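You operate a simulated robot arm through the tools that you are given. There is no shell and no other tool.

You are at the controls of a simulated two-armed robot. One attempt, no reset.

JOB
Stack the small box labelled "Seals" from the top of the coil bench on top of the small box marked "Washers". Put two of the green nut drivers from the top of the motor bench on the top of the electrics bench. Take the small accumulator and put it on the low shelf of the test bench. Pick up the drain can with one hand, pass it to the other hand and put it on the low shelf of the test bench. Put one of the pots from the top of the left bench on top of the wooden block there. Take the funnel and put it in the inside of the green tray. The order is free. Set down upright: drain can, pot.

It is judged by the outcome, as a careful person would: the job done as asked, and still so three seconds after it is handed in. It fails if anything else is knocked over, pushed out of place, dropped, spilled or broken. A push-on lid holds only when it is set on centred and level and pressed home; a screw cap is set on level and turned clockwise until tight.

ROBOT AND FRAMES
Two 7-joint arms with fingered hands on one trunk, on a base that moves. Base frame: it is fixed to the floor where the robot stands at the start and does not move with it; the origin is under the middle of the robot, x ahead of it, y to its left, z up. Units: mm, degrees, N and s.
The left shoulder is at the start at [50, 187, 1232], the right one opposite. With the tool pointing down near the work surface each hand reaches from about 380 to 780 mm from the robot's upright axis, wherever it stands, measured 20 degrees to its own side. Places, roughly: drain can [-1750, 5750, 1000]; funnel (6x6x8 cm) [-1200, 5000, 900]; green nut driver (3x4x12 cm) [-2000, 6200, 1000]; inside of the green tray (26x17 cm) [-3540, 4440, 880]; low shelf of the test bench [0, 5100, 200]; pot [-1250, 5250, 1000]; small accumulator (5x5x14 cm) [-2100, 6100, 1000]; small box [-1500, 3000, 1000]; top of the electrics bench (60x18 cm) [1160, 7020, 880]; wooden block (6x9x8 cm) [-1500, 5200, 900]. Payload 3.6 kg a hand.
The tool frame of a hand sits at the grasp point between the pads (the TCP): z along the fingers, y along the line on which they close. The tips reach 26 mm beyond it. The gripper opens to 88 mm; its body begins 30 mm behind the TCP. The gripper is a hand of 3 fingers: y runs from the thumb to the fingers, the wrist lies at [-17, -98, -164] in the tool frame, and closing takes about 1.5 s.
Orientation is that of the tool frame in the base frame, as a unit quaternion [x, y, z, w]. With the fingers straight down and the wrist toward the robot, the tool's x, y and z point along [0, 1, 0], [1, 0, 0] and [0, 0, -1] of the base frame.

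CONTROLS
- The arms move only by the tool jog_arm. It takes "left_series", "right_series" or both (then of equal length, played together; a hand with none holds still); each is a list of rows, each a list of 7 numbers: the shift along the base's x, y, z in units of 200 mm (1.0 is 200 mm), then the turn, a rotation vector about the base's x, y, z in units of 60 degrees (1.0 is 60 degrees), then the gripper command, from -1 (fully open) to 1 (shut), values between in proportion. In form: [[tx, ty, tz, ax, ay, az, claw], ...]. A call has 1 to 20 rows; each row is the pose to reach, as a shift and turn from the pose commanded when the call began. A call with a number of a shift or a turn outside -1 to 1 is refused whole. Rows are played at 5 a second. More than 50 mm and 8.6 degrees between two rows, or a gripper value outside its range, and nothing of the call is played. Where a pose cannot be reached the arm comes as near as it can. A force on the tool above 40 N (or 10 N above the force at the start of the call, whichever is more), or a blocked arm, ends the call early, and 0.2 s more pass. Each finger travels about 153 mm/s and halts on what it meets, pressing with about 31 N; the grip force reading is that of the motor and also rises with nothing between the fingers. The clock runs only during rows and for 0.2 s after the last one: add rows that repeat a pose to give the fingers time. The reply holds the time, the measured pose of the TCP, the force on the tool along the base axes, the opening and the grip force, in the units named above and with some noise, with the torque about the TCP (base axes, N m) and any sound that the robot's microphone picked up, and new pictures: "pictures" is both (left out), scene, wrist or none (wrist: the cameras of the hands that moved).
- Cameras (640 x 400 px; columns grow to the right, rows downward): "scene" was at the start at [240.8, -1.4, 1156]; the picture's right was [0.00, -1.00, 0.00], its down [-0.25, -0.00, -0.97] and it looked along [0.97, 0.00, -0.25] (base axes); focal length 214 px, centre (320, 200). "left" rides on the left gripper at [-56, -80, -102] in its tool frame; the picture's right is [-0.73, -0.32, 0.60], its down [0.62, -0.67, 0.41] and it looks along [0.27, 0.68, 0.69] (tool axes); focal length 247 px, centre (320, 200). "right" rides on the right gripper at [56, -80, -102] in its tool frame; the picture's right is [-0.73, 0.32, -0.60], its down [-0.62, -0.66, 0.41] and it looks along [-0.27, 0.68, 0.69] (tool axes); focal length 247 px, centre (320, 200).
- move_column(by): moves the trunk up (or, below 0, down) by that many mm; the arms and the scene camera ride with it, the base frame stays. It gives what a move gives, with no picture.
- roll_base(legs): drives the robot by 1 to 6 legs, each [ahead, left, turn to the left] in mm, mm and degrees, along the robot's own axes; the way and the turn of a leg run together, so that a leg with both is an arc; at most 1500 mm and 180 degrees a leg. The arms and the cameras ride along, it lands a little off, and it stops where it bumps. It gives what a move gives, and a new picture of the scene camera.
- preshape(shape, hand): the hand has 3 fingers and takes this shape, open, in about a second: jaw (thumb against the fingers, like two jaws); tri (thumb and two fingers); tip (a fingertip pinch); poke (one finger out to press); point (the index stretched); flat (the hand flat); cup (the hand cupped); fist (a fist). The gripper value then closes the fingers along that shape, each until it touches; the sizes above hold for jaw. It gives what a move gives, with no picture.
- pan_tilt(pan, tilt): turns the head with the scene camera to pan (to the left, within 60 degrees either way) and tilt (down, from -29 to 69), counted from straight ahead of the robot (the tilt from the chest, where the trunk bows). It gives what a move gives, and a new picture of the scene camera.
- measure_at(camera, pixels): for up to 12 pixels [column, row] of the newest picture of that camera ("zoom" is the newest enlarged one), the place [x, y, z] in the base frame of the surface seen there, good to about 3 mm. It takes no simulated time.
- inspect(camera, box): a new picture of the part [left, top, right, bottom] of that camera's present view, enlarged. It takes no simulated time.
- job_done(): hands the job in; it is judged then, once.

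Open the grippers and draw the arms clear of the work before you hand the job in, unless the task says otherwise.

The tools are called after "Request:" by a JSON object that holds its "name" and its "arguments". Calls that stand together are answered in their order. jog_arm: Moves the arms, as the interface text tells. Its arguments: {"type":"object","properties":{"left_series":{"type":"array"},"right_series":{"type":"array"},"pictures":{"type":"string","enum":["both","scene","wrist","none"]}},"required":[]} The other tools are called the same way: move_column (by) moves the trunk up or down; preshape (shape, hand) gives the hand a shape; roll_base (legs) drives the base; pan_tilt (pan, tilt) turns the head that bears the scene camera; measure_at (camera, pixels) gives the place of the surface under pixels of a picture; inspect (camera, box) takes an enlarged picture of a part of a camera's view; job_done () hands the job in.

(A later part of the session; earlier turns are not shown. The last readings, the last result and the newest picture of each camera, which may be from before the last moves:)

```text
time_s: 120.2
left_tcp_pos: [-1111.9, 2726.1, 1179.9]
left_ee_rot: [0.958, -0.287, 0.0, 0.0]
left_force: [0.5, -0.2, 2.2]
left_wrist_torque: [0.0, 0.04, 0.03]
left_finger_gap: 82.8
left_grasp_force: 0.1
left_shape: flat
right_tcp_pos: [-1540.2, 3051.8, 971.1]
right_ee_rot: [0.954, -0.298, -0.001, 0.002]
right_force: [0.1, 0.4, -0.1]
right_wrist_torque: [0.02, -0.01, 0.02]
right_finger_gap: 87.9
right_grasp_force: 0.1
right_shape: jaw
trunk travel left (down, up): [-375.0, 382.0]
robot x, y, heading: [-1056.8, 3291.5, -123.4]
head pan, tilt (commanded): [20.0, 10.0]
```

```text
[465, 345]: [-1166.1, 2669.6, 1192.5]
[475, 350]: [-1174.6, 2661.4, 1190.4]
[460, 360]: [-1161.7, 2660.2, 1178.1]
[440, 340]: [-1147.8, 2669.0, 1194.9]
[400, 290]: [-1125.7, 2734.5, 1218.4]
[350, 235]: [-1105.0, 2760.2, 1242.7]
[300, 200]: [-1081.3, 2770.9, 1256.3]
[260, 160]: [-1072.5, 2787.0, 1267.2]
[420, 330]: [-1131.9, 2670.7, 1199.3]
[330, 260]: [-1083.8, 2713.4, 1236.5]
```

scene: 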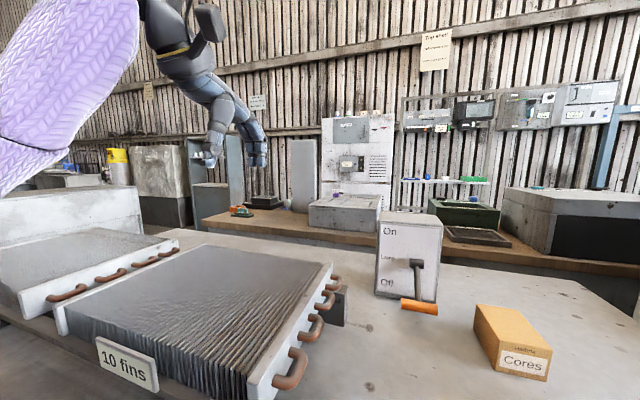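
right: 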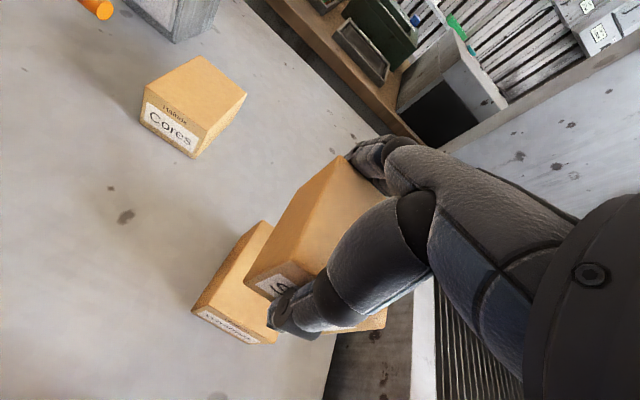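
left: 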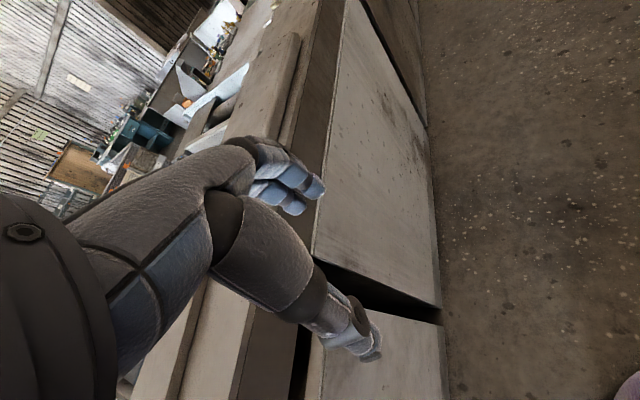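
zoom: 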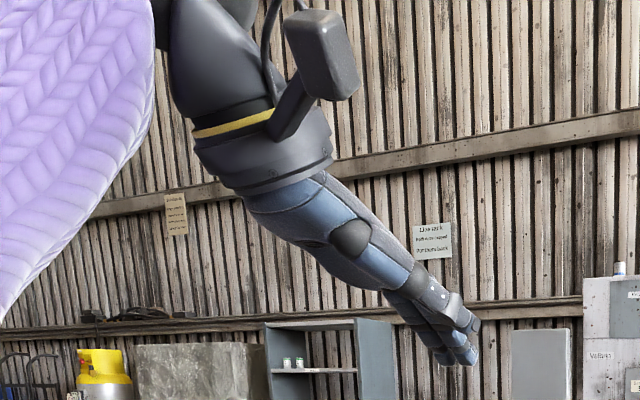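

The flat fingertips lie 84 mm ahead of the TCP at TCP height. I now carry the wedged box to a free bench spot around (-1401, 2953), raising first.

Request:
{"name": "jog_arm", "arguments": {"right_series": [[0, 0, 0.15, 0, 0, 0, -1], [0.05, -0.04, 0.25, 0, 0, 0, -1], [0.2, -0.15, 0.25, 0, 0, 0, -1], [0.35, -0.25, 0.25, 0, 0, 0, -1], [0.5, -0.36, 0.25, 0, 0, 0, -1], [0.6, -0.43, 0.25, 0, 0, 0, -1], [0.7, -0.49, 0.25, 0, 0, 0, -1], [0.7, -0.49, 0.25, 0, 0, 0, -1]], "pictures": "none"}}

Request:
{"name": "pan_tilt", "arguments": {"pan": -10, "tilt": 30}}

```text
time_s: 122.0
left_tcp_pos: [-1112.2, 2726.9, 1180.3]
left_ee_rot: [0.958, -0.287, -0.001, 0.001]
left_force: [0.5, 0.3, -0.5]
left_wrist_torque: [-0.02, -0.01, 0.01]
left_finger_gap: 82.5
left_grasp_force: 0.0
left_shape: flat
right_tcp_pos: [-1402.5, 2953.7, 1021.7]
right_ee_rot: [0.954, -0.299, 0.0, 0.001]
right_force: [-0.1, -0.4, 0.0]
right_wrist_torque: [0.0, 0.01, 0.04]
right_finger_gap: 87.8
right_grasp_force: 0.0
right_shape: jaw
trunk travel left (down, up): [-375.0, 382.0]
robot x, y, heading: [-1059.2, 3293.0, -123.6]
head pan, tilt (commanded): [20.0, 10.0]
```

```text
time_s: 122.9
left_tcp_pos: [-1111.4, 2725.3, 1180.5]
left_ee_rot: [0.958, -0.287, 0.0, 0.0]
left_force: [-0.1, -0.5, -0.2]
left_wrist_torque: [0.0, -0.02, 0.02]
left_finger_gap: 82.7
left_grasp_force: 0.0
left_shape: flat
right_tcp_pos: [-1401.1, 2954.7, 1022.1]
right_ee_rot: [0.955, -0.298, -0.001, 0.001]
right_force: [0.6, -0.4, 0.2]
right_wrist_torque: [0.03, -0.02, 0.0]
right_finger_gap: 88.0
right_grasp_force: 0.1
right_shape: jaw
trunk travel left (down, up): [-375.0, 382.0]
robot x, y, heading: [-1054.2, 3293.6, -123.4]
head pan, tilt (commanded): [-10.0, 30.0]
```

scene: 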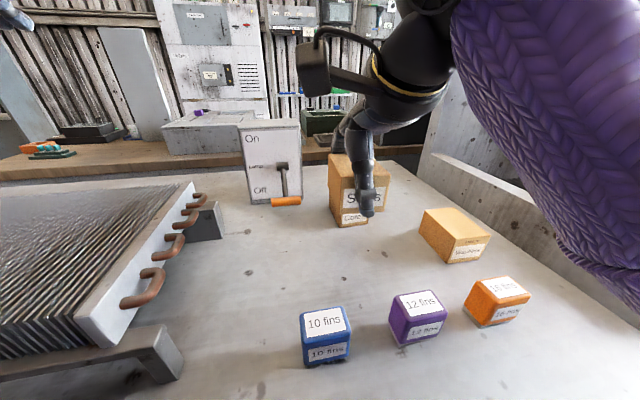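

The spot is clear. Now I swing the left hand over, turning it so its flat fingers point to my right, staying high above the coil.

Request:
{"name": "jog_arm", "arguments": {"left_series": [[-0.06, 0.05, -0.03, 0, 0, -0.125, -1], [-0.12, 0.1, -0.07, 0, 0, -0.25, -1], [-0.19, 0.15, -0.11, 0, 0, -0.375, -1], [-0.25, 0.2, -0.15, 0, 0, -0.5, -1], [-0.31, 0.25, -0.19, 0, 0, -0.625, -1], [-0.37, 0.3, -0.22, 0, 0, -0.75, -1], [-0.43, 0.35, -0.26, 0, 0, -0.875, -1], [-0.5, 0.4, -0.3, 0, 0, -1.0, -1]], "pictures": "scene"}}

```text
time_s: 124.7
left_tcp_pos: [-1211.0, 2806.1, 1120.6]
left_ee_rot: [-0.685, 0.728, 0.0, 0.0]
left_force: [0.0, 0.4, -0.1]
left_wrist_torque: [0.0, 0.02, -0.03]
left_finger_gap: 82.6
left_grasp_force: 0.1
left_shape: flat
right_tcp_pos: [-1402.4, 2953.7, 1021.9]
right_ee_rot: [0.955, -0.298, 0.0, 0.001]
right_force: [0.2, 0.1, -0.5]
right_wrist_torque: [0.01, 0.0, -0.01]
right_finger_gap: 88.1
right_grasp_force: 0.1
right_shape: jaw
trunk travel left (down, up): [-375.0, 382.0]
robot x, y, heading: [-1058.0, 3292.7, -123.6]
head pan, tilt (commanded): [-10.0, 30.0]
```

scene: 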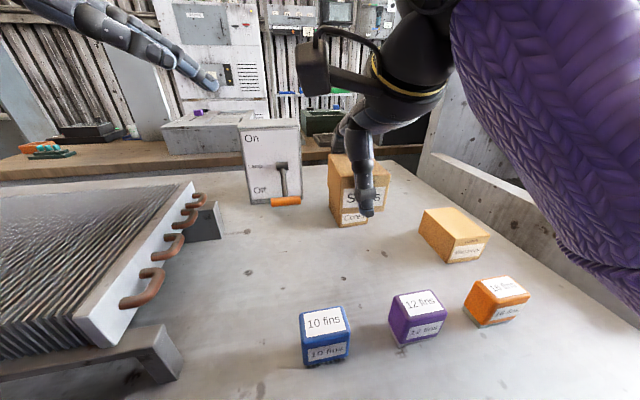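

Next I lower the right hand so the box's bottom nearly rests on the bench, before the left fingers approach.

Request:
{"name": "jog_arm", "arguments": {"right_series": [[0, 0, -0.15, 0, 0, 0, -1], [0, 0, -0.3, 0, 0, 0, -1], [0, 0, -0.42, 0, 0, 0, -1], [0, 0, -0.5, 0, 0, 0, -1], [0, 0, -0.53, 0, 0, 0, -1], [0, 0, -0.54, 0, 0, 0, -1]], "pictures": "none"}}

Request:
{"name": "inspect", "arguments": {"camera": "scene", "box": [280, 110, 460, 260]}}

```text
time_s: 126.1
left_tcp_pos: [-1212.0, 2806.3, 1120.8]
left_ee_rot: [-0.686, 0.728, 0.0, -0.001]
left_force: [0.3, -0.6, 0.5]
left_wrist_torque: [0.02, 0.0, 0.01]
left_finger_gap: 82.8
left_grasp_force: 0.1
left_shape: flat
right_tcp_pos: [-1402.0, 2953.9, 914.9]
right_ee_rot: [0.955, -0.298, 0.0, 0.002]
right_force: [-0.3, 0.9, 1.5]
right_wrist_torque: [0.05, -0.03, 0.0]
right_finger_gap: 87.9
right_grasp_force: 0.0
right_shape: jaw
trunk travel left (down, up): [-375.0, 382.0]
robot x, y, heading: [-1054.2, 3295.4, -123.0]
head pan, tilt (commanded): [-10.0, 30.0]
```

```text
2.67 times, centred on (370, 185) of scene
```

zoom: 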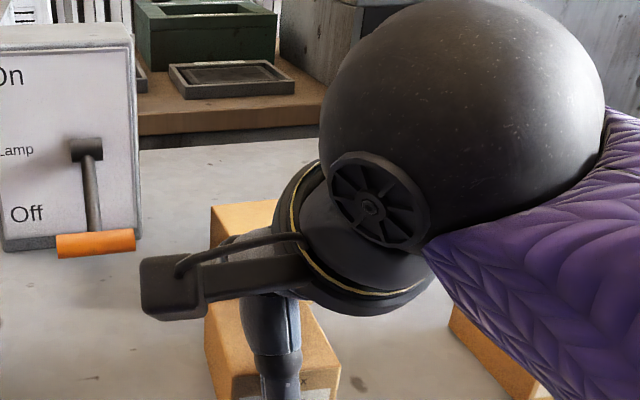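

Box bottom is at the bench (force 1.5 N). Now I finish turning the left hand and bring it down beside the box with a standoff.

Request:
{"name": "jog_arm", "arguments": {"left_series": [[-0.04, 0.05, 0, 0, 0, -0.1, -1], [-0.09, 0.1, -0.1, 0, 0, -0.2, -1], [-0.14, 0.15, -0.2, 0, 0, -0.3, -1], [-0.18, 0.2, -0.3, 0, 0, -0.4, -1], [-0.22, 0.24, -0.45, 0, 0, -0.5, -1], [-0.26, 0.28, -0.6, 0, 0, -0.527, -1], [-0.26, 0.28, -0.6, 0, 0, -0.527, -1]], "pictures": "both"}}

```text
time_s: 127.7
left_tcp_pos: [-1264.9, 2863.6, 1000.5]
left_ee_rot: [-0.461, 0.888, 0.0, 0.0]
left_force: [-0.3, -0.4, 1.3]
left_wrist_torque: [-0.02, 0.0, 0.0]
left_finger_gap: 82.7
left_grasp_force: 0.1
left_shape: flat
right_tcp_pos: [-1401.9, 2954.2, 913.8]
right_ee_rot: [0.955, -0.298, 0.0, 0.003]
right_force: [0.0, -0.7, 2.2]
right_wrist_torque: [0.01, -0.02, 0.02]
right_finger_gap: 88.2
right_grasp_force: 0.0
right_shape: jaw
trunk travel left (down, up): [-375.0, 382.0]
robot x, y, heading: [-1057.5, 3296.9, -123.4]
head pan, tilt (commanded): [-10.0, 30.0]
```

scene: 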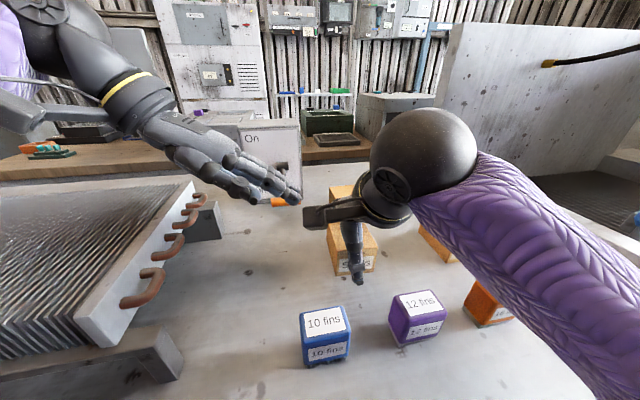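
left: 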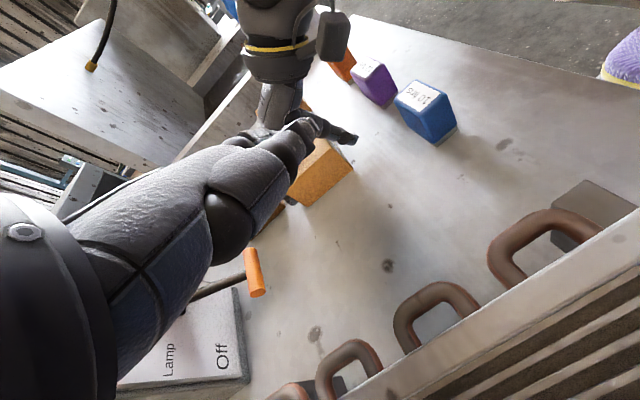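

Left fingertips hover left of the box. I lower the left hand to z≈908 in steps.

Request:
{"name": "jog_arm", "arguments": {"left_series": [[0, 0, -0.12, 0, 0, 0, -1], [0, 0, -0.24, 0, 0, 0, -1], [0, 0, -0.36, 0, 0, 0, -1], [0, 0, -0.46, 0, 0, 0, -1], [0, 0, -0.46, 0, 0, 0, -1]], "pictures": "both"}}

```text
time_s: 128.9
left_tcp_pos: [-1262.9, 2862.7, 908.7]
left_ee_rot: [-0.461, 0.887, 0.0, -0.001]
left_force: [1.2, -0.4, 4.0]
left_wrist_torque: [-0.24, -0.1, 0.09]
left_finger_gap: 82.8
left_grasp_force: 0.1
left_shape: flat
right_tcp_pos: [-1400.4, 2955.2, 913.5]
right_ee_rot: [0.954, -0.298, -0.001, 0.002]
right_force: [0.0, -1.0, 3.2]
right_wrist_torque: [0.03, -0.02, 0.01]
right_finger_gap: 87.7
right_grasp_force: 0.0
right_shape: jaw
trunk travel left (down, up): [-375.0, 382.0]
robot x, y, heading: [-1061.2, 3295.7, -123.6]
head pan, tilt (commanded): [-10.0, 30.0]
```

scene: 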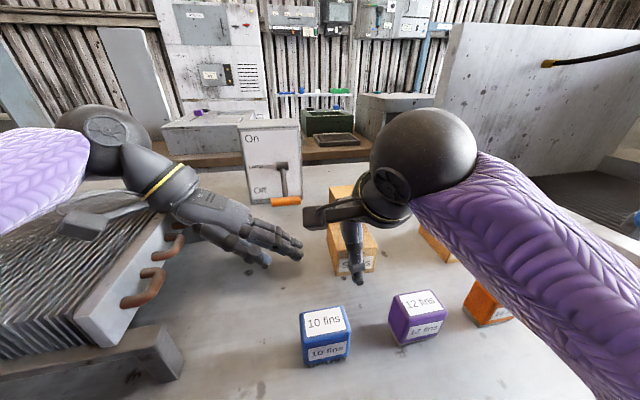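
left: 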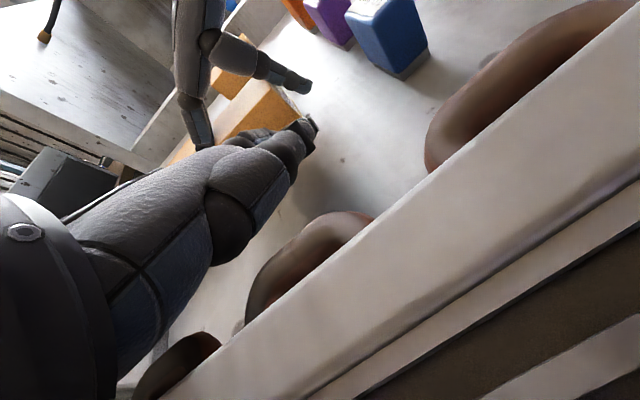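

A 4 N touch shows on the left hand, likely the thumb on the bench. I raise it 8 mm and measure the fingertips and box face.

Request:
{"name": "jog_arm", "arguments": {"left_series": [[0, 0, 0.04, 0, 0, 0, -1], [0, 0, 0.04, 0, 0, 0, -1]], "pictures": "both"}}

Request:
{"name": "measure_at", "arguments": {"camera": "left", "pixels": [[300, 130], [310, 125], [262, 135], [265, 95], [250, 120], [230, 125], [300, 85]]}}

Request:
{"name": "inspect", "arguments": {"camera": "scene", "box": [180, 160, 400, 300]}}

```text
time_s: 129.5
left_tcp_pos: [-1263.3, 2865.1, 916.8]
left_ee_rot: [-0.461, 0.888, 0.0, 0.0]
left_force: [0.0, 0.6, 0.4]
left_wrist_torque: [0.02, -0.01, 0.04]
left_finger_gap: 82.4
left_grasp_force: 0.1
left_shape: flat
right_tcp_pos: [-1401.4, 2954.5, 914.4]
right_ee_rot: [0.954, -0.298, 0.0, 0.001]
right_force: [-0.7, 0.5, 2.1]
right_wrist_torque: [-0.01, 0.02, -0.01]
right_finger_gap: 88.0
right_grasp_force: 0.1
right_shape: jaw
trunk travel left (down, up): [-375.0, 382.0]
robot x, y, heading: [-1058.8, 3294.9, -123.4]
head pan, tilt (commanded): [-10.0, 30.0]
```

scene: 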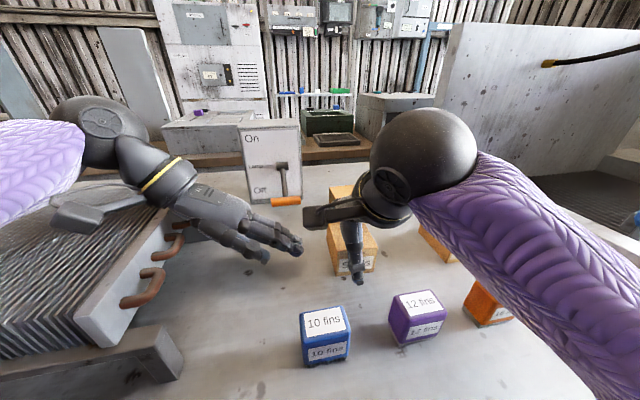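
left: 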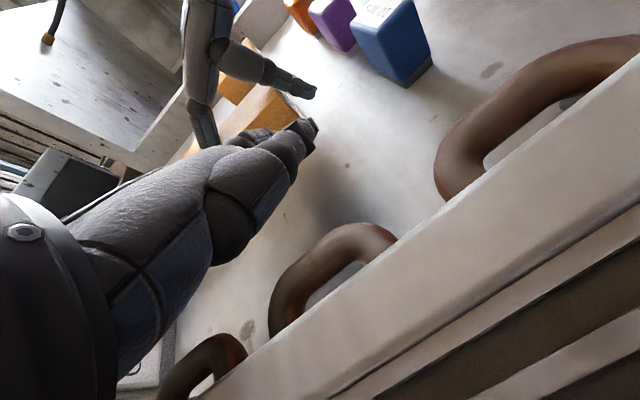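

```text
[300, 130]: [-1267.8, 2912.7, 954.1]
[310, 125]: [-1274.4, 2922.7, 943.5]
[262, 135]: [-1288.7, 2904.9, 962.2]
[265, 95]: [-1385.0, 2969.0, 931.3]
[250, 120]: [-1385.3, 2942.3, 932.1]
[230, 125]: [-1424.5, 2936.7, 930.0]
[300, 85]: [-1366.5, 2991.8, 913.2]
```

```text
2.86 times, centred on (290, 230) of scene
```

zoom: 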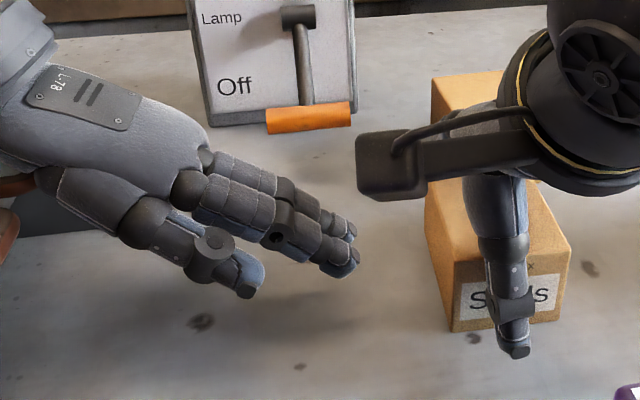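

I measure the left fingertips and the box's left face in the zoom.

Request:
{"name": "measure_at", "arguments": {"camera": "zoom", "pixels": [[352, 228], [350, 262], [245, 290], [430, 230], [440, 290], [452, 320], [440, 100], [330, 255], [300, 200], [405, 165]]}}

```text
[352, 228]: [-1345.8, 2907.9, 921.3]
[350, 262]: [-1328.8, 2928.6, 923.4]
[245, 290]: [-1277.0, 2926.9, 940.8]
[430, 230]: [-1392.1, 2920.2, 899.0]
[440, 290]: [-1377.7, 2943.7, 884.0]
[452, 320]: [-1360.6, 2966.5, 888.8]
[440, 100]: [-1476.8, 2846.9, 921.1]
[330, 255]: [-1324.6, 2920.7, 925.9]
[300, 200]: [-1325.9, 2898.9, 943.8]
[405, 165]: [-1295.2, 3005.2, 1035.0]
```

Left fingertips are ~46 mm from the box's left face. I close in to near contact, centring them between right thumb and fingers.

Request:
{"name": "jog_arm", "arguments": {"left_series": [[-0.06, 0.02, 0, 0, 0, 0, -1], [-0.12, 0.05, 0, 0, 0, 0, -1], [-0.17, 0.075, 0, 0, 0, 0, -1], [-0.19, 0.088, 0, 0, 0, 0, -1]], "pictures": "both"}}

Request:
{"name": "inspect", "arguments": {"camera": "scene", "box": [220, 160, 420, 300]}}

```text
time_s: 130.5
left_tcp_pos: [-1301.7, 2880.7, 915.7]
left_ee_rot: [-0.461, 0.887, 0.0, 0.0]
left_force: [-1.5, 0.0, -0.6]
left_wrist_torque: [-0.03, -0.04, 0.03]
left_finger_gap: 82.5
left_grasp_force: 0.0
left_shape: flat
right_tcp_pos: [-1401.2, 2953.7, 913.2]
right_ee_rot: [0.955, -0.298, -0.001, 0.001]
right_force: [1.6, -0.3, 3.2]
right_wrist_torque: [0.03, 0.05, -0.03]
right_finger_gap: 88.1
right_grasp_force: 0.1
right_shape: jaw
trunk travel left (down, up): [-375.0, 382.0]
robot x, y, heading: [-1058.4, 3293.8, -123.6]
head pan, tilt (commanded): [-10.0, 30.0]
```

scene: 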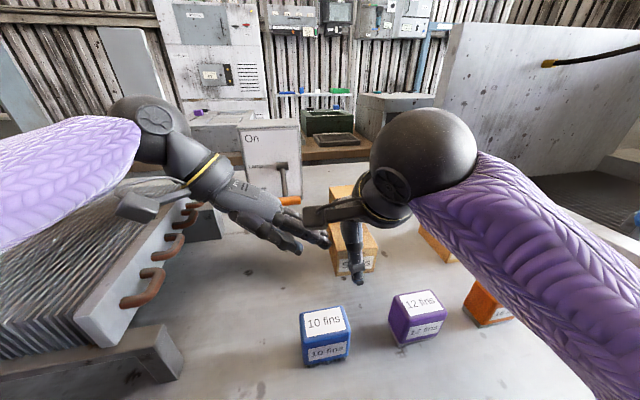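
left: 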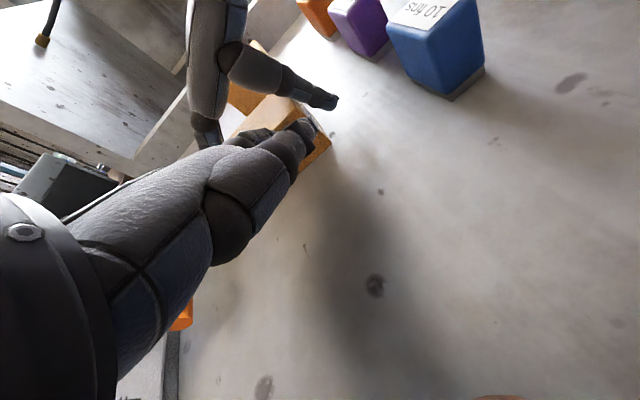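

```text
2.86 times, centred on (320, 230) of scene
```

zoom: 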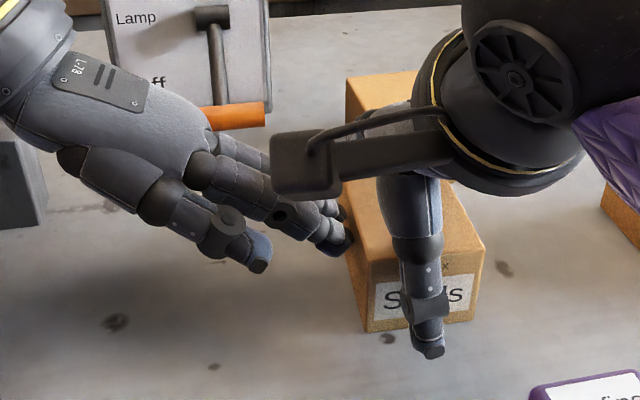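

Fingertips are just at the left face. I push 8 mm to the right with the right hand held still and look at the result.

Request:
{"name": "jog_arm", "arguments": {"left_series": [[-0.008, 0.006, 0, 0, 0, 0, -1], [-0.016, 0.012, 0, 0, 0, 0, -1], [-0.024, 0.018, 0, 0, 0, 0, -1], [-0.032, 0.024, 0, 0, 0, 0, -1], [-0.04, 0.03, 0, 0, 0, 0, -1]], "pictures": "wrist"}}

Request:
{"name": "inspect", "arguments": {"camera": "scene", "box": [220, 160, 420, 300]}}

```text
time_s: 131.7
left_tcp_pos: [-1309.4, 2886.6, 916.3]
left_ee_rot: [-0.462, 0.887, -0.001, 0.001]
left_force: [5.8, -6.2, 1.0]
left_wrist_torque: [0.04, 0.08, 0.16]
left_finger_gap: 82.7
left_grasp_force: 0.1
left_shape: flat
right_tcp_pos: [-1403.1, 2954.3, 913.7]
right_ee_rot: [0.954, -0.298, -0.002, 0.001]
right_force: [-6.6, 4.3, 1.4]
right_wrist_torque: [-0.05, -0.11, -0.09]
right_finger_gap: 88.2
right_grasp_force: 0.1
right_shape: jaw
trunk travel left (down, up): [-375.0, 382.0]
robot x, y, heading: [-1058.5, 3295.1, -123.5]
head pan, tilt (commanded): [-10.0, 30.0]
```

left: 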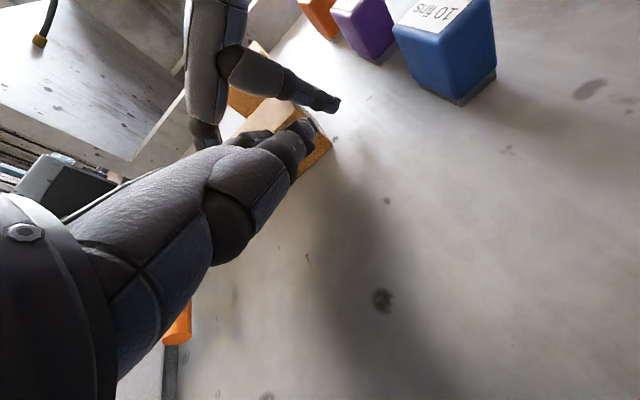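

```text
2.86 times, centred on (320, 230) of scene
```

zoom: 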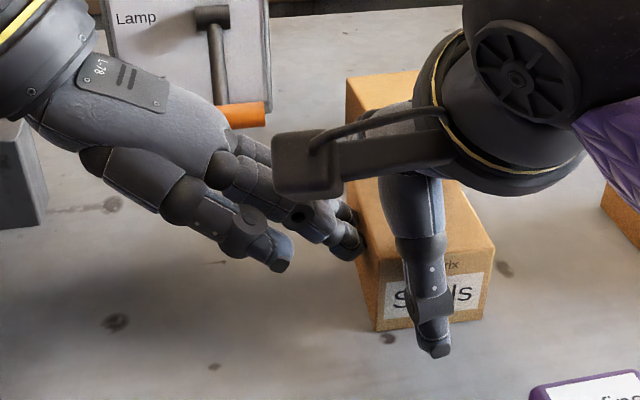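

Push force ~8 N and the box is sliding in the right hand. I continue pushing while the right hand rises slowly.

Request:
{"name": "jog_arm", "arguments": {"left_series": [[-0.012, 0.009, 0, 0, 0, 0, -1], [-0.024, 0.018, 0, 0, 0, 0, -1], [-0.036, 0.026, 0, 0, 0, 0, -1], [-0.048, 0.035, 0, 0, 0, 0, -1], [-0.06, 0.044, 0, 0, 0, 0, -1], [-0.06, 0.044, 0, 0, 0, 0, -1]], "right_series": [[0, 0, 0.004, 0, 0, 0, -1], [0, 0, 0.01, 0, 0, 0, -1], [0, 0, 0.018, 0, 0, 0, -1], [0, 0, 0.026, 0, 0, 0, -1], [0, 0, 0.034, 0, 0, 0, -1], [0, 0, 0.04, 0, 0, 0, -1]], "pictures": "both"}}

Request:
{"name": "inspect", "arguments": {"camera": "scene", "box": [220, 160, 420, 300]}}

```text
time_s: 133.1
left_tcp_pos: [-1321.2, 2896.1, 917.3]
left_ee_rot: [-0.46, 0.888, 0.0, 0.001]
left_force: [1.8, -0.3, -0.1]
left_wrist_torque: [-0.07, -0.06, -0.09]
left_finger_gap: 82.6
left_grasp_force: 0.0
left_shape: flat
right_tcp_pos: [-1400.5, 2954.5, 921.7]
right_ee_rot: [0.955, -0.298, 0.0, 0.001]
right_force: [-2.6, 0.6, -0.8]
right_wrist_torque: [-0.02, -0.01, 0.04]
right_finger_gap: 88.0
right_grasp_force: 0.1
right_shape: jaw
trunk travel left (down, up): [-375.0, 382.0]
robot x, y, heading: [-1055.0, 3292.9, -123.1]
head pan, tilt (commanded): [-10.0, 30.0]
```

scene: 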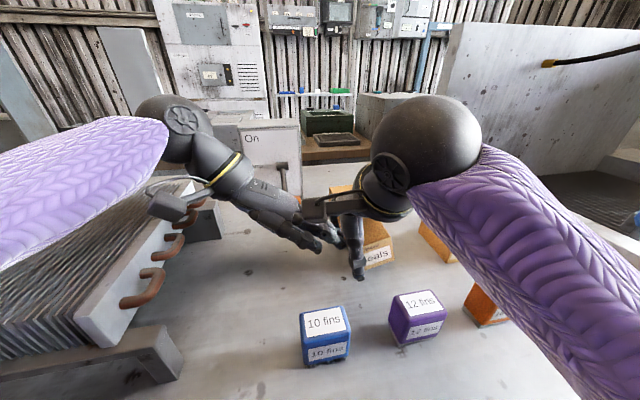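
right: 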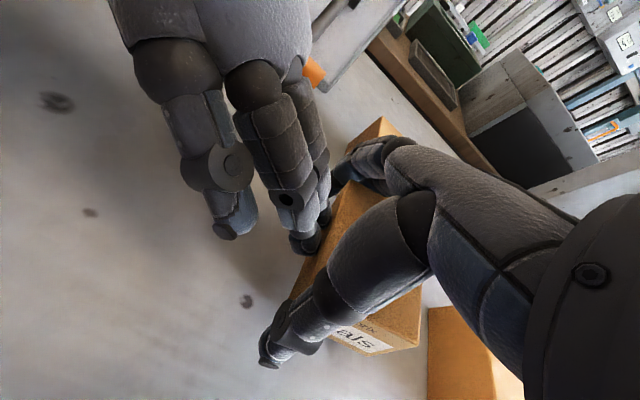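
left: 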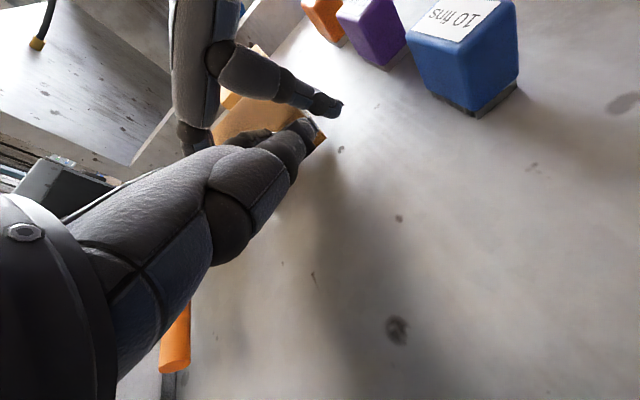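

```text
2.86 times, centred on (320, 230) of scene
```

zoom: 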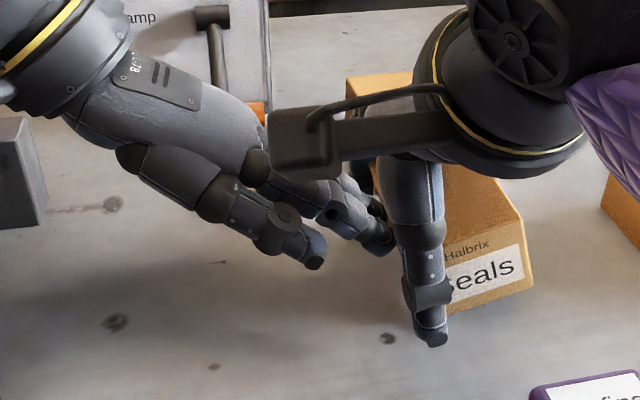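

The box slid free to the right and forces dropped. I raise the right hand slowly, with the left held still.

Request:
{"name": "jog_arm", "arguments": {"right_series": [[0, 0, 0.03, 0, 0, 0, -1], [0, 0, 0.07, 0, 0, 0, -1], [0, 0, 0.12, 0, 0, 0, -1], [0, 0, 0.2, 0, 0, 0, -1]], "pictures": "both"}}

Request:
{"name": "inspect", "arguments": {"camera": "scene", "box": [220, 160, 420, 300]}}

```text
time_s: 134.1
left_tcp_pos: [-1322.1, 2894.2, 916.8]
left_ee_rot: [-0.461, 0.888, 0.0, 0.0]
left_force: [-0.3, 0.7, -0.4]
left_wrist_torque: [-0.01, 0.01, -0.04]
left_finger_gap: 82.4
left_grasp_force: 0.1
left_shape: flat
right_tcp_pos: [-1401.9, 2955.1, 961.6]
right_ee_rot: [0.955, -0.298, 0.0, 0.0]
right_force: [-0.6, 0.1, -0.5]
right_wrist_torque: [-0.01, 0.02, -0.01]
right_finger_gap: 88.0
right_grasp_force: 0.0
right_shape: jaw
trunk travel left (down, up): [-375.0, 382.0]
robot x, y, heading: [-1056.1, 3294.4, -123.4]
head pan, tilt (commanded): [-10.0, 30.0]
```

scene: 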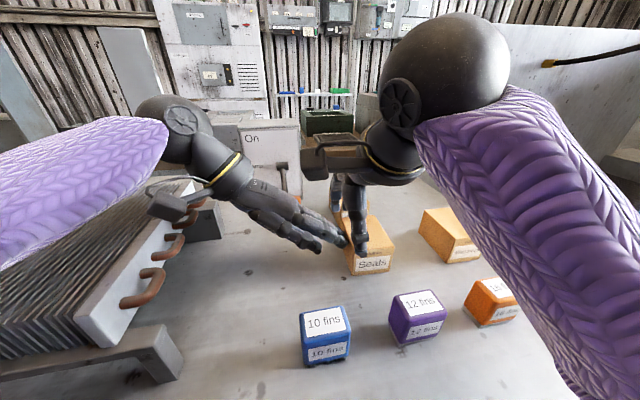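
right: 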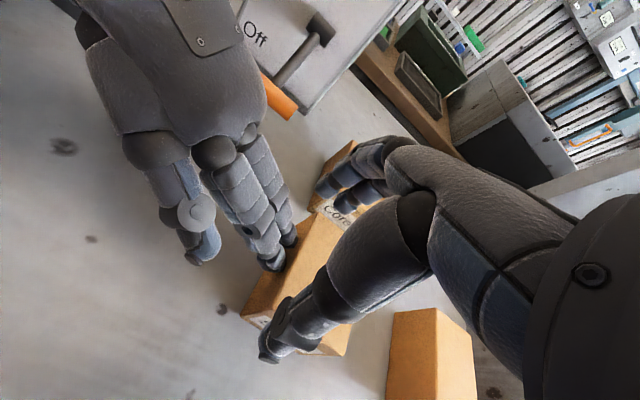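

```text
2.86 times, centred on (320, 230) of scene
```

zoom: 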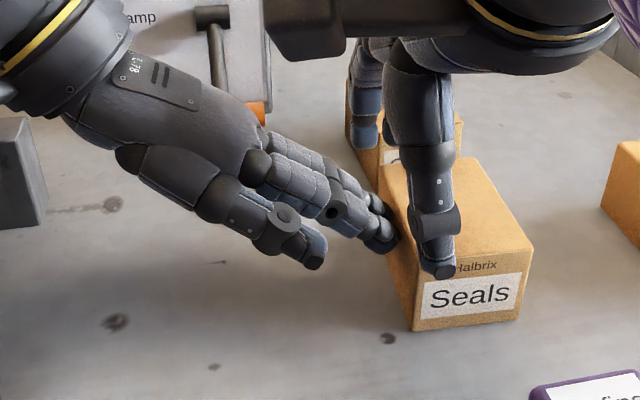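

Seals is free on the bench. I raise the right hand further and back the left hand away, then up.

Request:
{"name": "jog_arm", "arguments": {"left_series": [[0.06, -0.04, 0, 0, 0, 0, -1], [0.13, -0.09, 0, 0, 0, 0, -1], [0.19, -0.13, 0.1, 0, 0, 0, -1], [0.19, -0.13, 0.3, 0, 0, 0, -1], [0.19, -0.13, 0.5, 0, 0, 0, -1], [0.19, -0.13, 0.7, 0, 0, 0, -1], [0.19, -0.13, 0.9, 0, 0, 0, -1]], "right_series": [[0, 0, 0.1, 0, 0, 0, -1], [0, 0, 0.2, 0, 0, 0, -1], [0, 0, 0.3, 0, 0, 0, -1], [0, 0, 0.4, 0, 0, 0, -1], [0, 0, 0.5, 0, 0, 0, -1], [0, 0, 0.6, 0, 0, 0, -1], [0, 0, 0.6, 0, 0, 0, -1]], "pictures": "none"}}

Request:
{"name": "jog_arm", "arguments": {"left_series": [[0.08, -0.06, 0.05, 0, 0, 0.125, -1], [0.16, -0.12, 0.1, 0, 0, 0.25, -1], [0.24, -0.18, 0.1, 0, 0, 0.375, -1], [0.32, -0.24, 0.1, 0, 0, 0.5, -1], [0.4, -0.3, 0.1, 0, 0, 0.625, -1], [0.48, -0.36, 0.1, 0, 0, 0.75, -1], [0.56, -0.42, 0.1, 0, 0, 0.875, -1], [0.64, -0.48, 0.1, 0, 0, 1.0, -1]], "pictures": "scene"}}

```text
time_s: 135.9
left_tcp_pos: [-1285.0, 2869.2, 1097.3]
left_ee_rot: [-0.461, 0.887, 0.0, 0.0]
left_force: [-0.5, 0.3, -0.2]
left_wrist_torque: [0.0, 0.03, 0.01]
left_finger_gap: 82.7
left_grasp_force: 0.1
left_shape: flat
right_tcp_pos: [-1443.3, 2971.0, 1069.1]
right_ee_rot: [0.943, -0.329, -0.054, -0.012]
right_force: [-0.1, 0.6, 0.2]
right_wrist_torque: [0.0, -0.03, -0.01]
right_finger_gap: 88.0
right_grasp_force: 0.0
right_shape: jaw
trunk travel left (down, up): [-375.0, 382.0]
robot x, y, heading: [-1056.3, 3293.7, -123.3]
head pan, tilt (commanded): [-10.0, 30.0]
stopped in row 7 (right hand): the arm was blocked; the commanded pose is now the measured one
```

```text
time_s: 137.7
left_tcp_pos: [-1156.5, 2772.9, 1116.7]
left_ee_rot: [0.844, -0.537, -0.001, 0.001]
left_force: [-0.1, 0.7, 1.1]
left_wrist_torque: [-0.02, -0.01, -0.02]
left_finger_gap: 82.6
left_grasp_force: 0.0
left_shape: flat
right_tcp_pos: [-1443.9, 2971.9, 1069.1]
right_ee_rot: [0.943, -0.328, -0.054, -0.014]
right_force: [-0.6, -0.4, -0.4]
right_wrist_torque: [-0.02, 0.0, 0.0]
right_finger_gap: 87.9
right_grasp_force: 0.1
right_shape: jaw
trunk travel left (down, up): [-375.0, 382.0]
robot x, y, heading: [-1053.9, 3294.1, -123.3]
head pan, tilt (commanded): [-10.0, 30.0]
```

scene: 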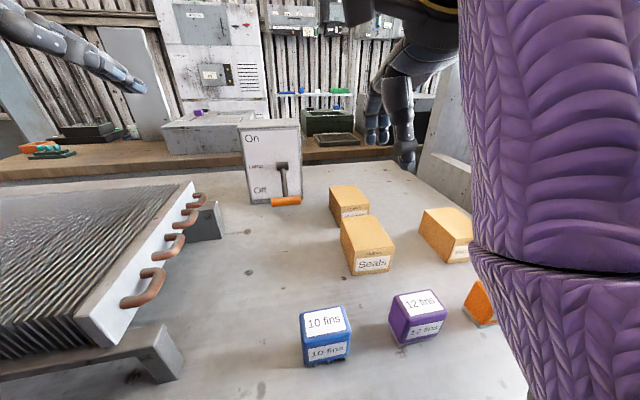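

The wrists brushed each other while rising (no object touched); the right hand ended a little tilted. I restore the left hand to its parked pose and straighten the right.

Request:
{"name": "jog_arm", "arguments": {"left_series": [[0.05, -0.05, 0.06, 0, 0, 0.1, -1], [0.1, -0.1, 0.12, 0, 0, 0.2, -1], [0.15, -0.15, 0.18, 0, 0, 0.3, -1], [0.2, -0.2, 0.25, 0, 0, 0.42, -1], [0.225, -0.23, 0.315, 0, 0, 0.527, -1], [0.225, -0.23, 0.315, 0, 0, 0.527, -1]], "right_series": [[0, 0, 0.05, -0.015, -0.02, 0.015, -1], [0, 0, 0.1, -0.03, -0.045, 0.03, -1], [0, 0, 0.15, -0.045, -0.07, 0.045, -1], [0, 0, 0.15, -0.0565, -0.0903, 0.0558, -1], [0, 0, 0.15, -0.0565, -0.0903, 0.0558, -1], [0, 0, 0.15, -0.0565, -0.0903, 0.0558, -1]], "pictures": "none"}}

Request:
{"name": "preshape", "arguments": {"hand": "left", "shape": "jaw"}}

Request:
{"name": "inspect", "arguments": {"camera": "scene", "box": [300, 165, 480, 285]}}

```text
time_s: 139.3
left_tcp_pos: [-1111.3, 2727.8, 1179.3]
left_ee_rot: [0.958, -0.287, 0.0, 0.0]
left_force: [0.4, 0.6, 1.0]
left_wrist_torque: [0.0, -0.01, 0.0]
left_finger_gap: 82.7
left_grasp_force: 0.0
left_shape: flat
right_tcp_pos: [-1475.8, 2980.9, 1086.2]
right_ee_rot: [0.946, -0.324, -0.034, -0.005]
right_force: [-0.8, -0.3, -0.2]
right_wrist_torque: [-0.02, -0.02, 0.01]
right_finger_gap: 88.1
right_grasp_force: 0.0
right_shape: jaw
right hand out of reach, approached as far as the arm can: row 3, 4, 5, 6
trunk travel left (down, up): [-375.0, 382.0]
robot x, y, heading: [-1054.0, 3298.5, -123.4]
head pan, tilt (commanded): [-10.0, 30.0]
stopped in row 6 (right hand): the arm was blocked; the commanded pose is now the measured one
```

```text
time_s: 140.2
left_tcp_pos: [-1111.6, 2727.2, 1179.2]
left_ee_rot: [0.958, -0.287, -0.001, 0.001]
left_force: [-0.2, -0.2, 0.5]
left_wrist_torque: [-0.01, -0.01, -0.05]
left_finger_gap: 87.5
left_grasp_force: 0.0
left_shape: jaw
right_tcp_pos: [-1475.6, 2980.2, 1087.7]
right_ee_rot: [0.946, -0.323, -0.033, -0.005]
right_force: [0.5, -0.8, -0.9]
right_wrist_torque: [-0.02, 0.02, 0.02]
right_finger_gap: 88.1
right_grasp_force: 0.0
right_shape: jaw
trunk travel left (down, up): [-375.0, 382.0]
robot x, y, heading: [-1054.5, 3293.5, -123.4]
head pan, tilt (commanded): [-10.0, 30.0]
```

```text
3.33 times, centred on (390, 225) of scene
```

zoom: 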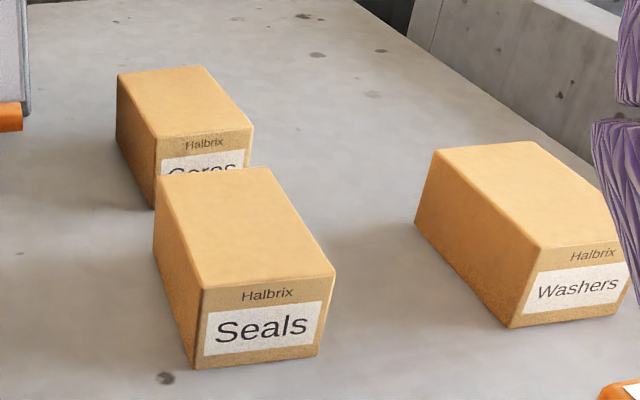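

The right arm reports blocked again; the purple sleeve fills (460–640, 0–330). I measure where the elbow is relative to my body.

Request:
{"name": "measure_at", "arguments": {"camera": "scene", "pixels": [[480, 100], [550, 100], [620, 100], [490, 230], [560, 300], [620, 350], [500, 260], [470, 20]]}}

Request:
{"name": "pan_tilt", "arguments": {"pan": -40, "tilt": 20}}

```text
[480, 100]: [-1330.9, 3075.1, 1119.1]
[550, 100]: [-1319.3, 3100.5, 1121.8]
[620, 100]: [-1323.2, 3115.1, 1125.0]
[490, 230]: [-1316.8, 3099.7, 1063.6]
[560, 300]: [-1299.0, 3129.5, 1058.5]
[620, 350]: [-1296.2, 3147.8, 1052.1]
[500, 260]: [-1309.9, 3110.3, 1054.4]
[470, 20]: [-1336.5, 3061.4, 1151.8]
```

```text
time_s: 141.2
left_tcp_pos: [-1111.0, 2726.5, 1177.8]
left_ee_rot: [0.958, -0.287, -0.001, 0.0]
left_force: [0.3, 0.4, -0.1]
left_wrist_torque: [0.03, -0.01, -0.03]
left_finger_gap: 87.7
left_grasp_force: 0.1
left_shape: jaw
right_tcp_pos: [-1475.3, 2980.5, 1085.9]
right_ee_rot: [0.946, -0.323, -0.034, -0.006]
right_force: [-0.5, 0.0, -0.1]
right_wrist_torque: [-0.02, -0.03, 0.02]
right_finger_gap: 88.0
right_grasp_force: 0.1
right_shape: jaw
trunk travel left (down, up): [-375.0, 382.0]
robot x, y, heading: [-1057.4, 3293.1, -123.3]
head pan, tilt (commanded): [-40.0, 20.0]
```

scene: 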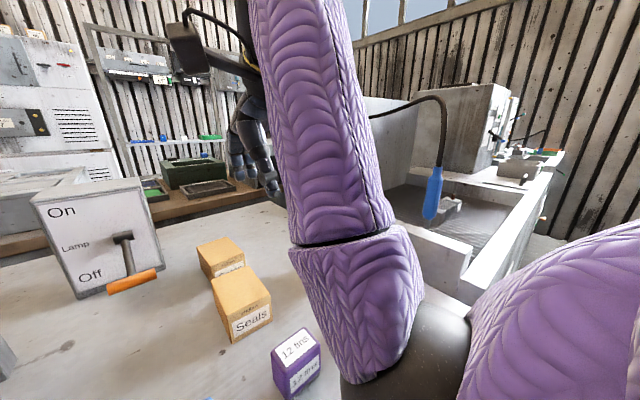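

The elbow swung inward and low. I measure it against the fin blocks and my chest.

Request:
{"name": "measure_at", "arguments": {"camera": "scene", "pixels": [[430, 340], [380, 385], [440, 385], [460, 310], [350, 375], [320, 260], [400, 260], [480, 340], [540, 300], [290, 350]]}}

Request:
{"name": "pan_tilt", "arguments": {"pan": -40, "tilt": 60}}

```text
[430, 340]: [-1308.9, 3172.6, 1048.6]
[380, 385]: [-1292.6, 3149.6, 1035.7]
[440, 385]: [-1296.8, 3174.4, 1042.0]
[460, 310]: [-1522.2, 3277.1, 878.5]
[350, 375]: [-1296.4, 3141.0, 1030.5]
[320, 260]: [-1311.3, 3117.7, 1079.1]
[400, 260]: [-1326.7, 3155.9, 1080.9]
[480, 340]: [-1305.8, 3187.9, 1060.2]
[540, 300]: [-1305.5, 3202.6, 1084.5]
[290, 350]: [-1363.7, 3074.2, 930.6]
```

```text
time_s: 142.3
left_tcp_pos: [-1111.5, 2727.7, 1178.6]
left_ee_rot: [0.958, -0.286, 0.0, 0.0]
left_force: [0.0, -0.7, 0.3]
left_wrist_torque: [0.0, 0.01, 0.02]
left_finger_gap: 87.7
left_grasp_force: 0.1
left_shape: jaw
right_tcp_pos: [-1475.9, 2981.2, 1085.4]
right_ee_rot: [0.946, -0.323, -0.034, -0.006]
right_force: [-0.1, -0.5, 0.4]
right_wrist_torque: [0.02, -0.03, -0.01]
right_finger_gap: 88.1
right_grasp_force: 0.2
right_shape: jaw
trunk travel left (down, up): [-375.0, 382.0]
robot x, y, heading: [-1056.3, 3297.2, -123.2]
head pan, tilt (commanded): [-40.0, 60.0]
```

scene: 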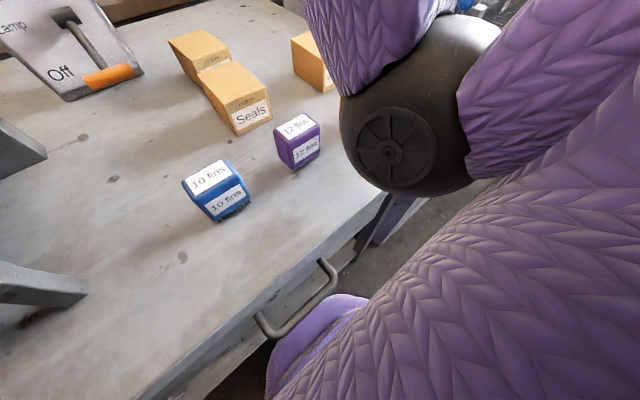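

The elbow is clear of objects but my upper arm presses my own chest. I shift the base 130 mm left so that Seals lies further to the right-hand side.

Request:
{"name": "roll_base", "arguments": {"legs": [[0, 130, 0]]}}

Request:
{"name": "jog_arm", "arguments": {"right_series": [[-0.1, 0.07, 0.02, 0, 0, 0, -1], [-0.2, 0.14, 0.05, 0, 0, 0, -1], [-0.3, 0.2, 0.08, 0, 0, 0, -1], [-0.4, 0.27, 0.1, 0, 0, 0, -1]], "pictures": "none"}}

```text
time_s: 143.5
left_tcp_pos: [-1001.2, 2658.0, 1179.6]
left_ee_rot: [0.958, -0.287, -0.001, 0.0]
left_force: [0.5, -0.3, -1.1]
left_wrist_torque: [0.02, -0.01, 0.02]
left_finger_gap: 87.9
left_grasp_force: 0.1
left_shape: jaw
right_tcp_pos: [-1365.5, 2911.6, 1086.3]
right_ee_rot: [0.946, -0.323, -0.034, -0.005]
right_force: [0.1, -0.2, -0.2]
right_wrist_torque: [-0.04, -0.01, -0.02]
right_finger_gap: 87.9
right_grasp_force: 0.2
right_shape: jaw
trunk travel left (down, up): [-375.0, 382.0]
robot x, y, heading: [-950.1, 3227.6, -123.5]
head pan, tilt (commanded): [-40.0, 60.0]
```

scene: 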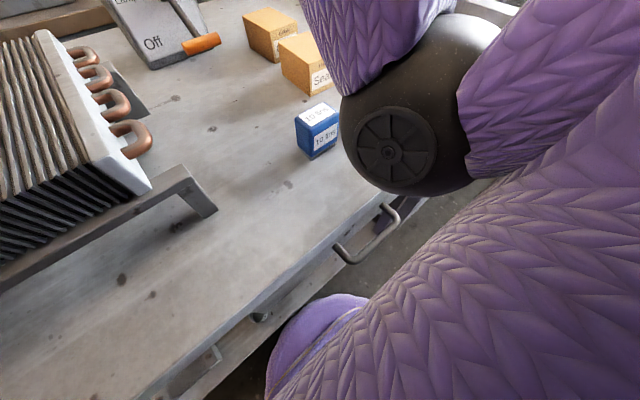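

```text
time_s: 144.5
left_tcp_pos: [-1003.7, 2658.6, 1179.8]
left_ee_rot: [0.958, -0.286, -0.001, -0.001]
left_force: [0.0, -0.1, -0.7]
left_wrist_torque: [-0.01, -0.02, 0.01]
left_finger_gap: 87.8
left_grasp_force: 0.1
left_shape: jaw
right_tcp_pos: [-1446.4, 2967.3, 1106.2]
right_ee_rot: [0.946, -0.324, -0.034, -0.006]
right_force: [0.2, -0.4, 0.4]
right_wrist_torque: [-0.02, -0.03, 0.01]
right_finger_gap: 88.0
right_grasp_force: 0.0
right_shape: jaw
trunk travel left (down, up): [-375.0, 382.0]
robot x, y, heading: [-950.7, 3228.0, -123.3]
head pan, tilt (commanded): [-40.0, 60.0]
```

The arm tracks now. I look at the Seals box to measure its new pose.

Request:
{"name": "pan_tilt", "arguments": {"pan": -25, "tilt": 38}}

Request:
{"name": "inspect", "arguments": {"camera": "scene", "box": [240, 60, 400, 180]}}

```text
time_s: 145.4
left_tcp_pos: [-1004.2, 2658.1, 1179.2]
left_ee_rot: [0.958, -0.287, -0.001, 0.0]
left_force: [0.4, -0.8, -0.4]
left_wrist_torque: [-0.01, 0.01, 0.01]
left_finger_gap: 88.0
left_grasp_force: 0.1
left_shape: jaw
right_tcp_pos: [-1446.1, 2967.2, 1106.0]
right_ee_rot: [0.945, -0.324, -0.034, -0.006]
right_force: [-0.6, 0.2, 0.3]
right_wrist_torque: [-0.04, -0.03, -0.03]
right_finger_gap: 88.0
right_grasp_force: 0.0
right_shape: jaw
trunk travel left (down, up): [-375.0, 382.0]
robot x, y, heading: [-950.6, 3224.2, -123.4]
head pan, tilt (commanded): [-25.0, 38.0]
```

scene: 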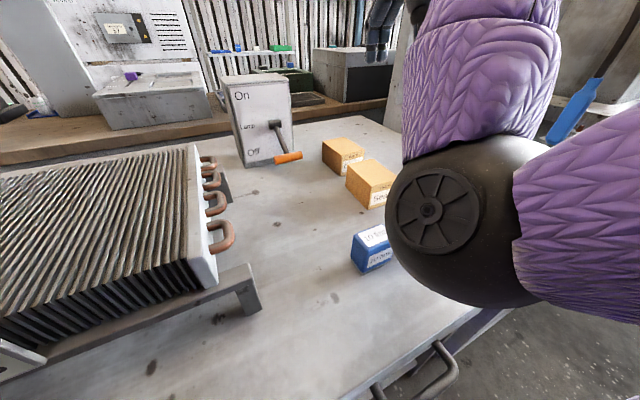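

```text
3.33 times, centred on (320, 120) of scene
```

zoom: 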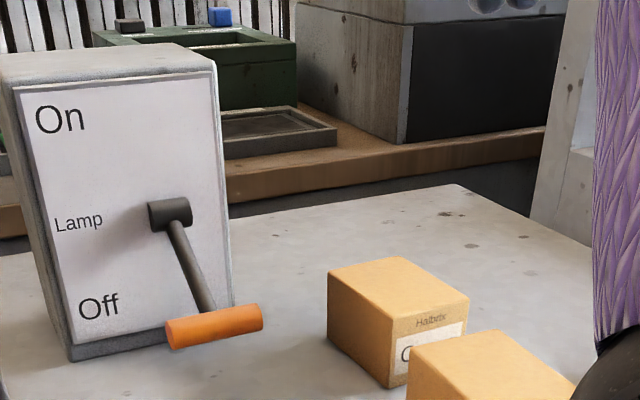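

Request:
{"name": "inspect", "arguments": {"camera": "scene", "box": [310, 130, 410, 220]}}

Request:
{"name": "inspect", "arguments": {"camera": "right", "box": [0, 0, 640, 400]}}

```text
4.44 times, centred on (360, 175) of scene
```

zoom: 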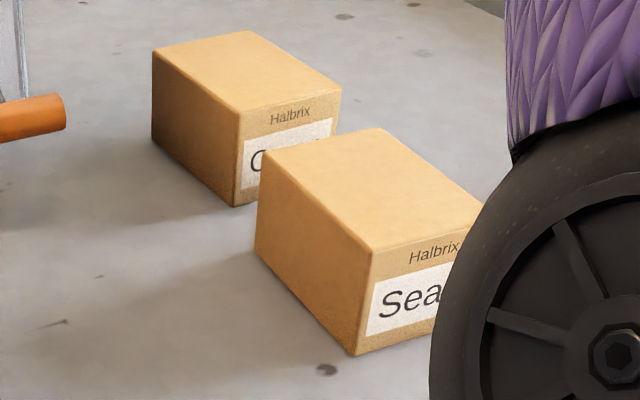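

```text
1.00 times, centred on (320, 200) of right (not enlarged: the box is as wide or as high as the picture)
```

zoom: 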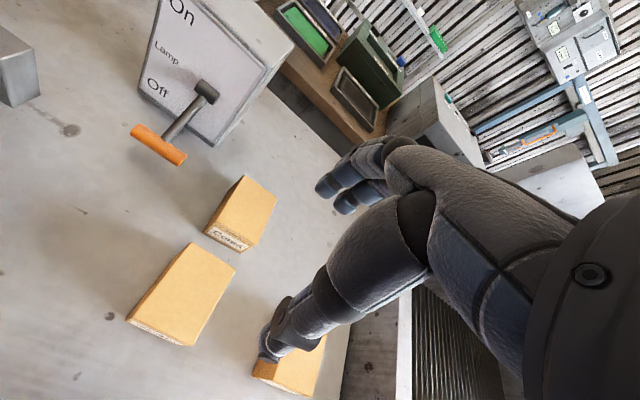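

I measure the Seals top corners through the right wrist camera and again through the scene zoom.

Request:
{"name": "measure_at", "arguments": {"camera": "right", "pixels": [[190, 246], [233, 268], [133, 316], [192, 342], [185, 295], [160, 282], [212, 305]]}}

Request:
{"name": "inspect", "arguments": {"camera": "scene", "box": [310, 130, 410, 220]}}

Request:
{"name": "measure_at", "arguments": {"camera": "zoom", "pixels": [[260, 155], [378, 132], [373, 248], [480, 210], [375, 185], [160, 50], [248, 33], [240, 108], [336, 90], [358, 350], [315, 200]]}}

```text
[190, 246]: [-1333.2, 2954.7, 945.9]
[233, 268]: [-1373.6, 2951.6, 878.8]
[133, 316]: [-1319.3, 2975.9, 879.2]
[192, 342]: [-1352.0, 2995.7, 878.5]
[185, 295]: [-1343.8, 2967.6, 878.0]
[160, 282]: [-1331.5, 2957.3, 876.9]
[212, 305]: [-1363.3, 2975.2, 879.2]
```

```text
4.44 times, centred on (360, 175) of scene
```

zoom: 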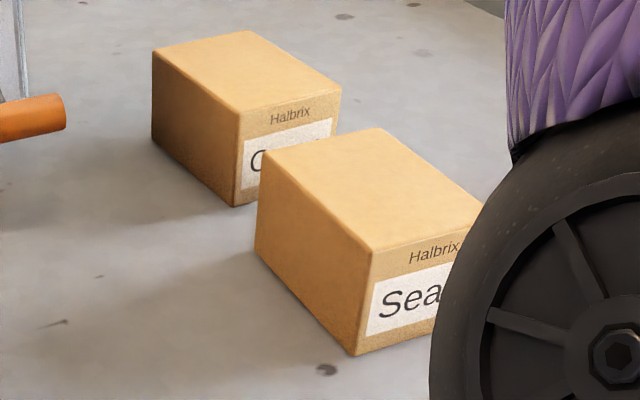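

```text
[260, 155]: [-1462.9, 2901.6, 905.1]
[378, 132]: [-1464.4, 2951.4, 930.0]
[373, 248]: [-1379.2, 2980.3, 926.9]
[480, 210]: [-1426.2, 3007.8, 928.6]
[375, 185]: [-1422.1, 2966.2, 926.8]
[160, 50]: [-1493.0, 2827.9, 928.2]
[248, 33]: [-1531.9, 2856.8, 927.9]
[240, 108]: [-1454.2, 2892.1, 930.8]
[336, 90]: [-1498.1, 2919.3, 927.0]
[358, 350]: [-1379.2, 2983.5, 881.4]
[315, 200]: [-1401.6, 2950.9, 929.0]
```

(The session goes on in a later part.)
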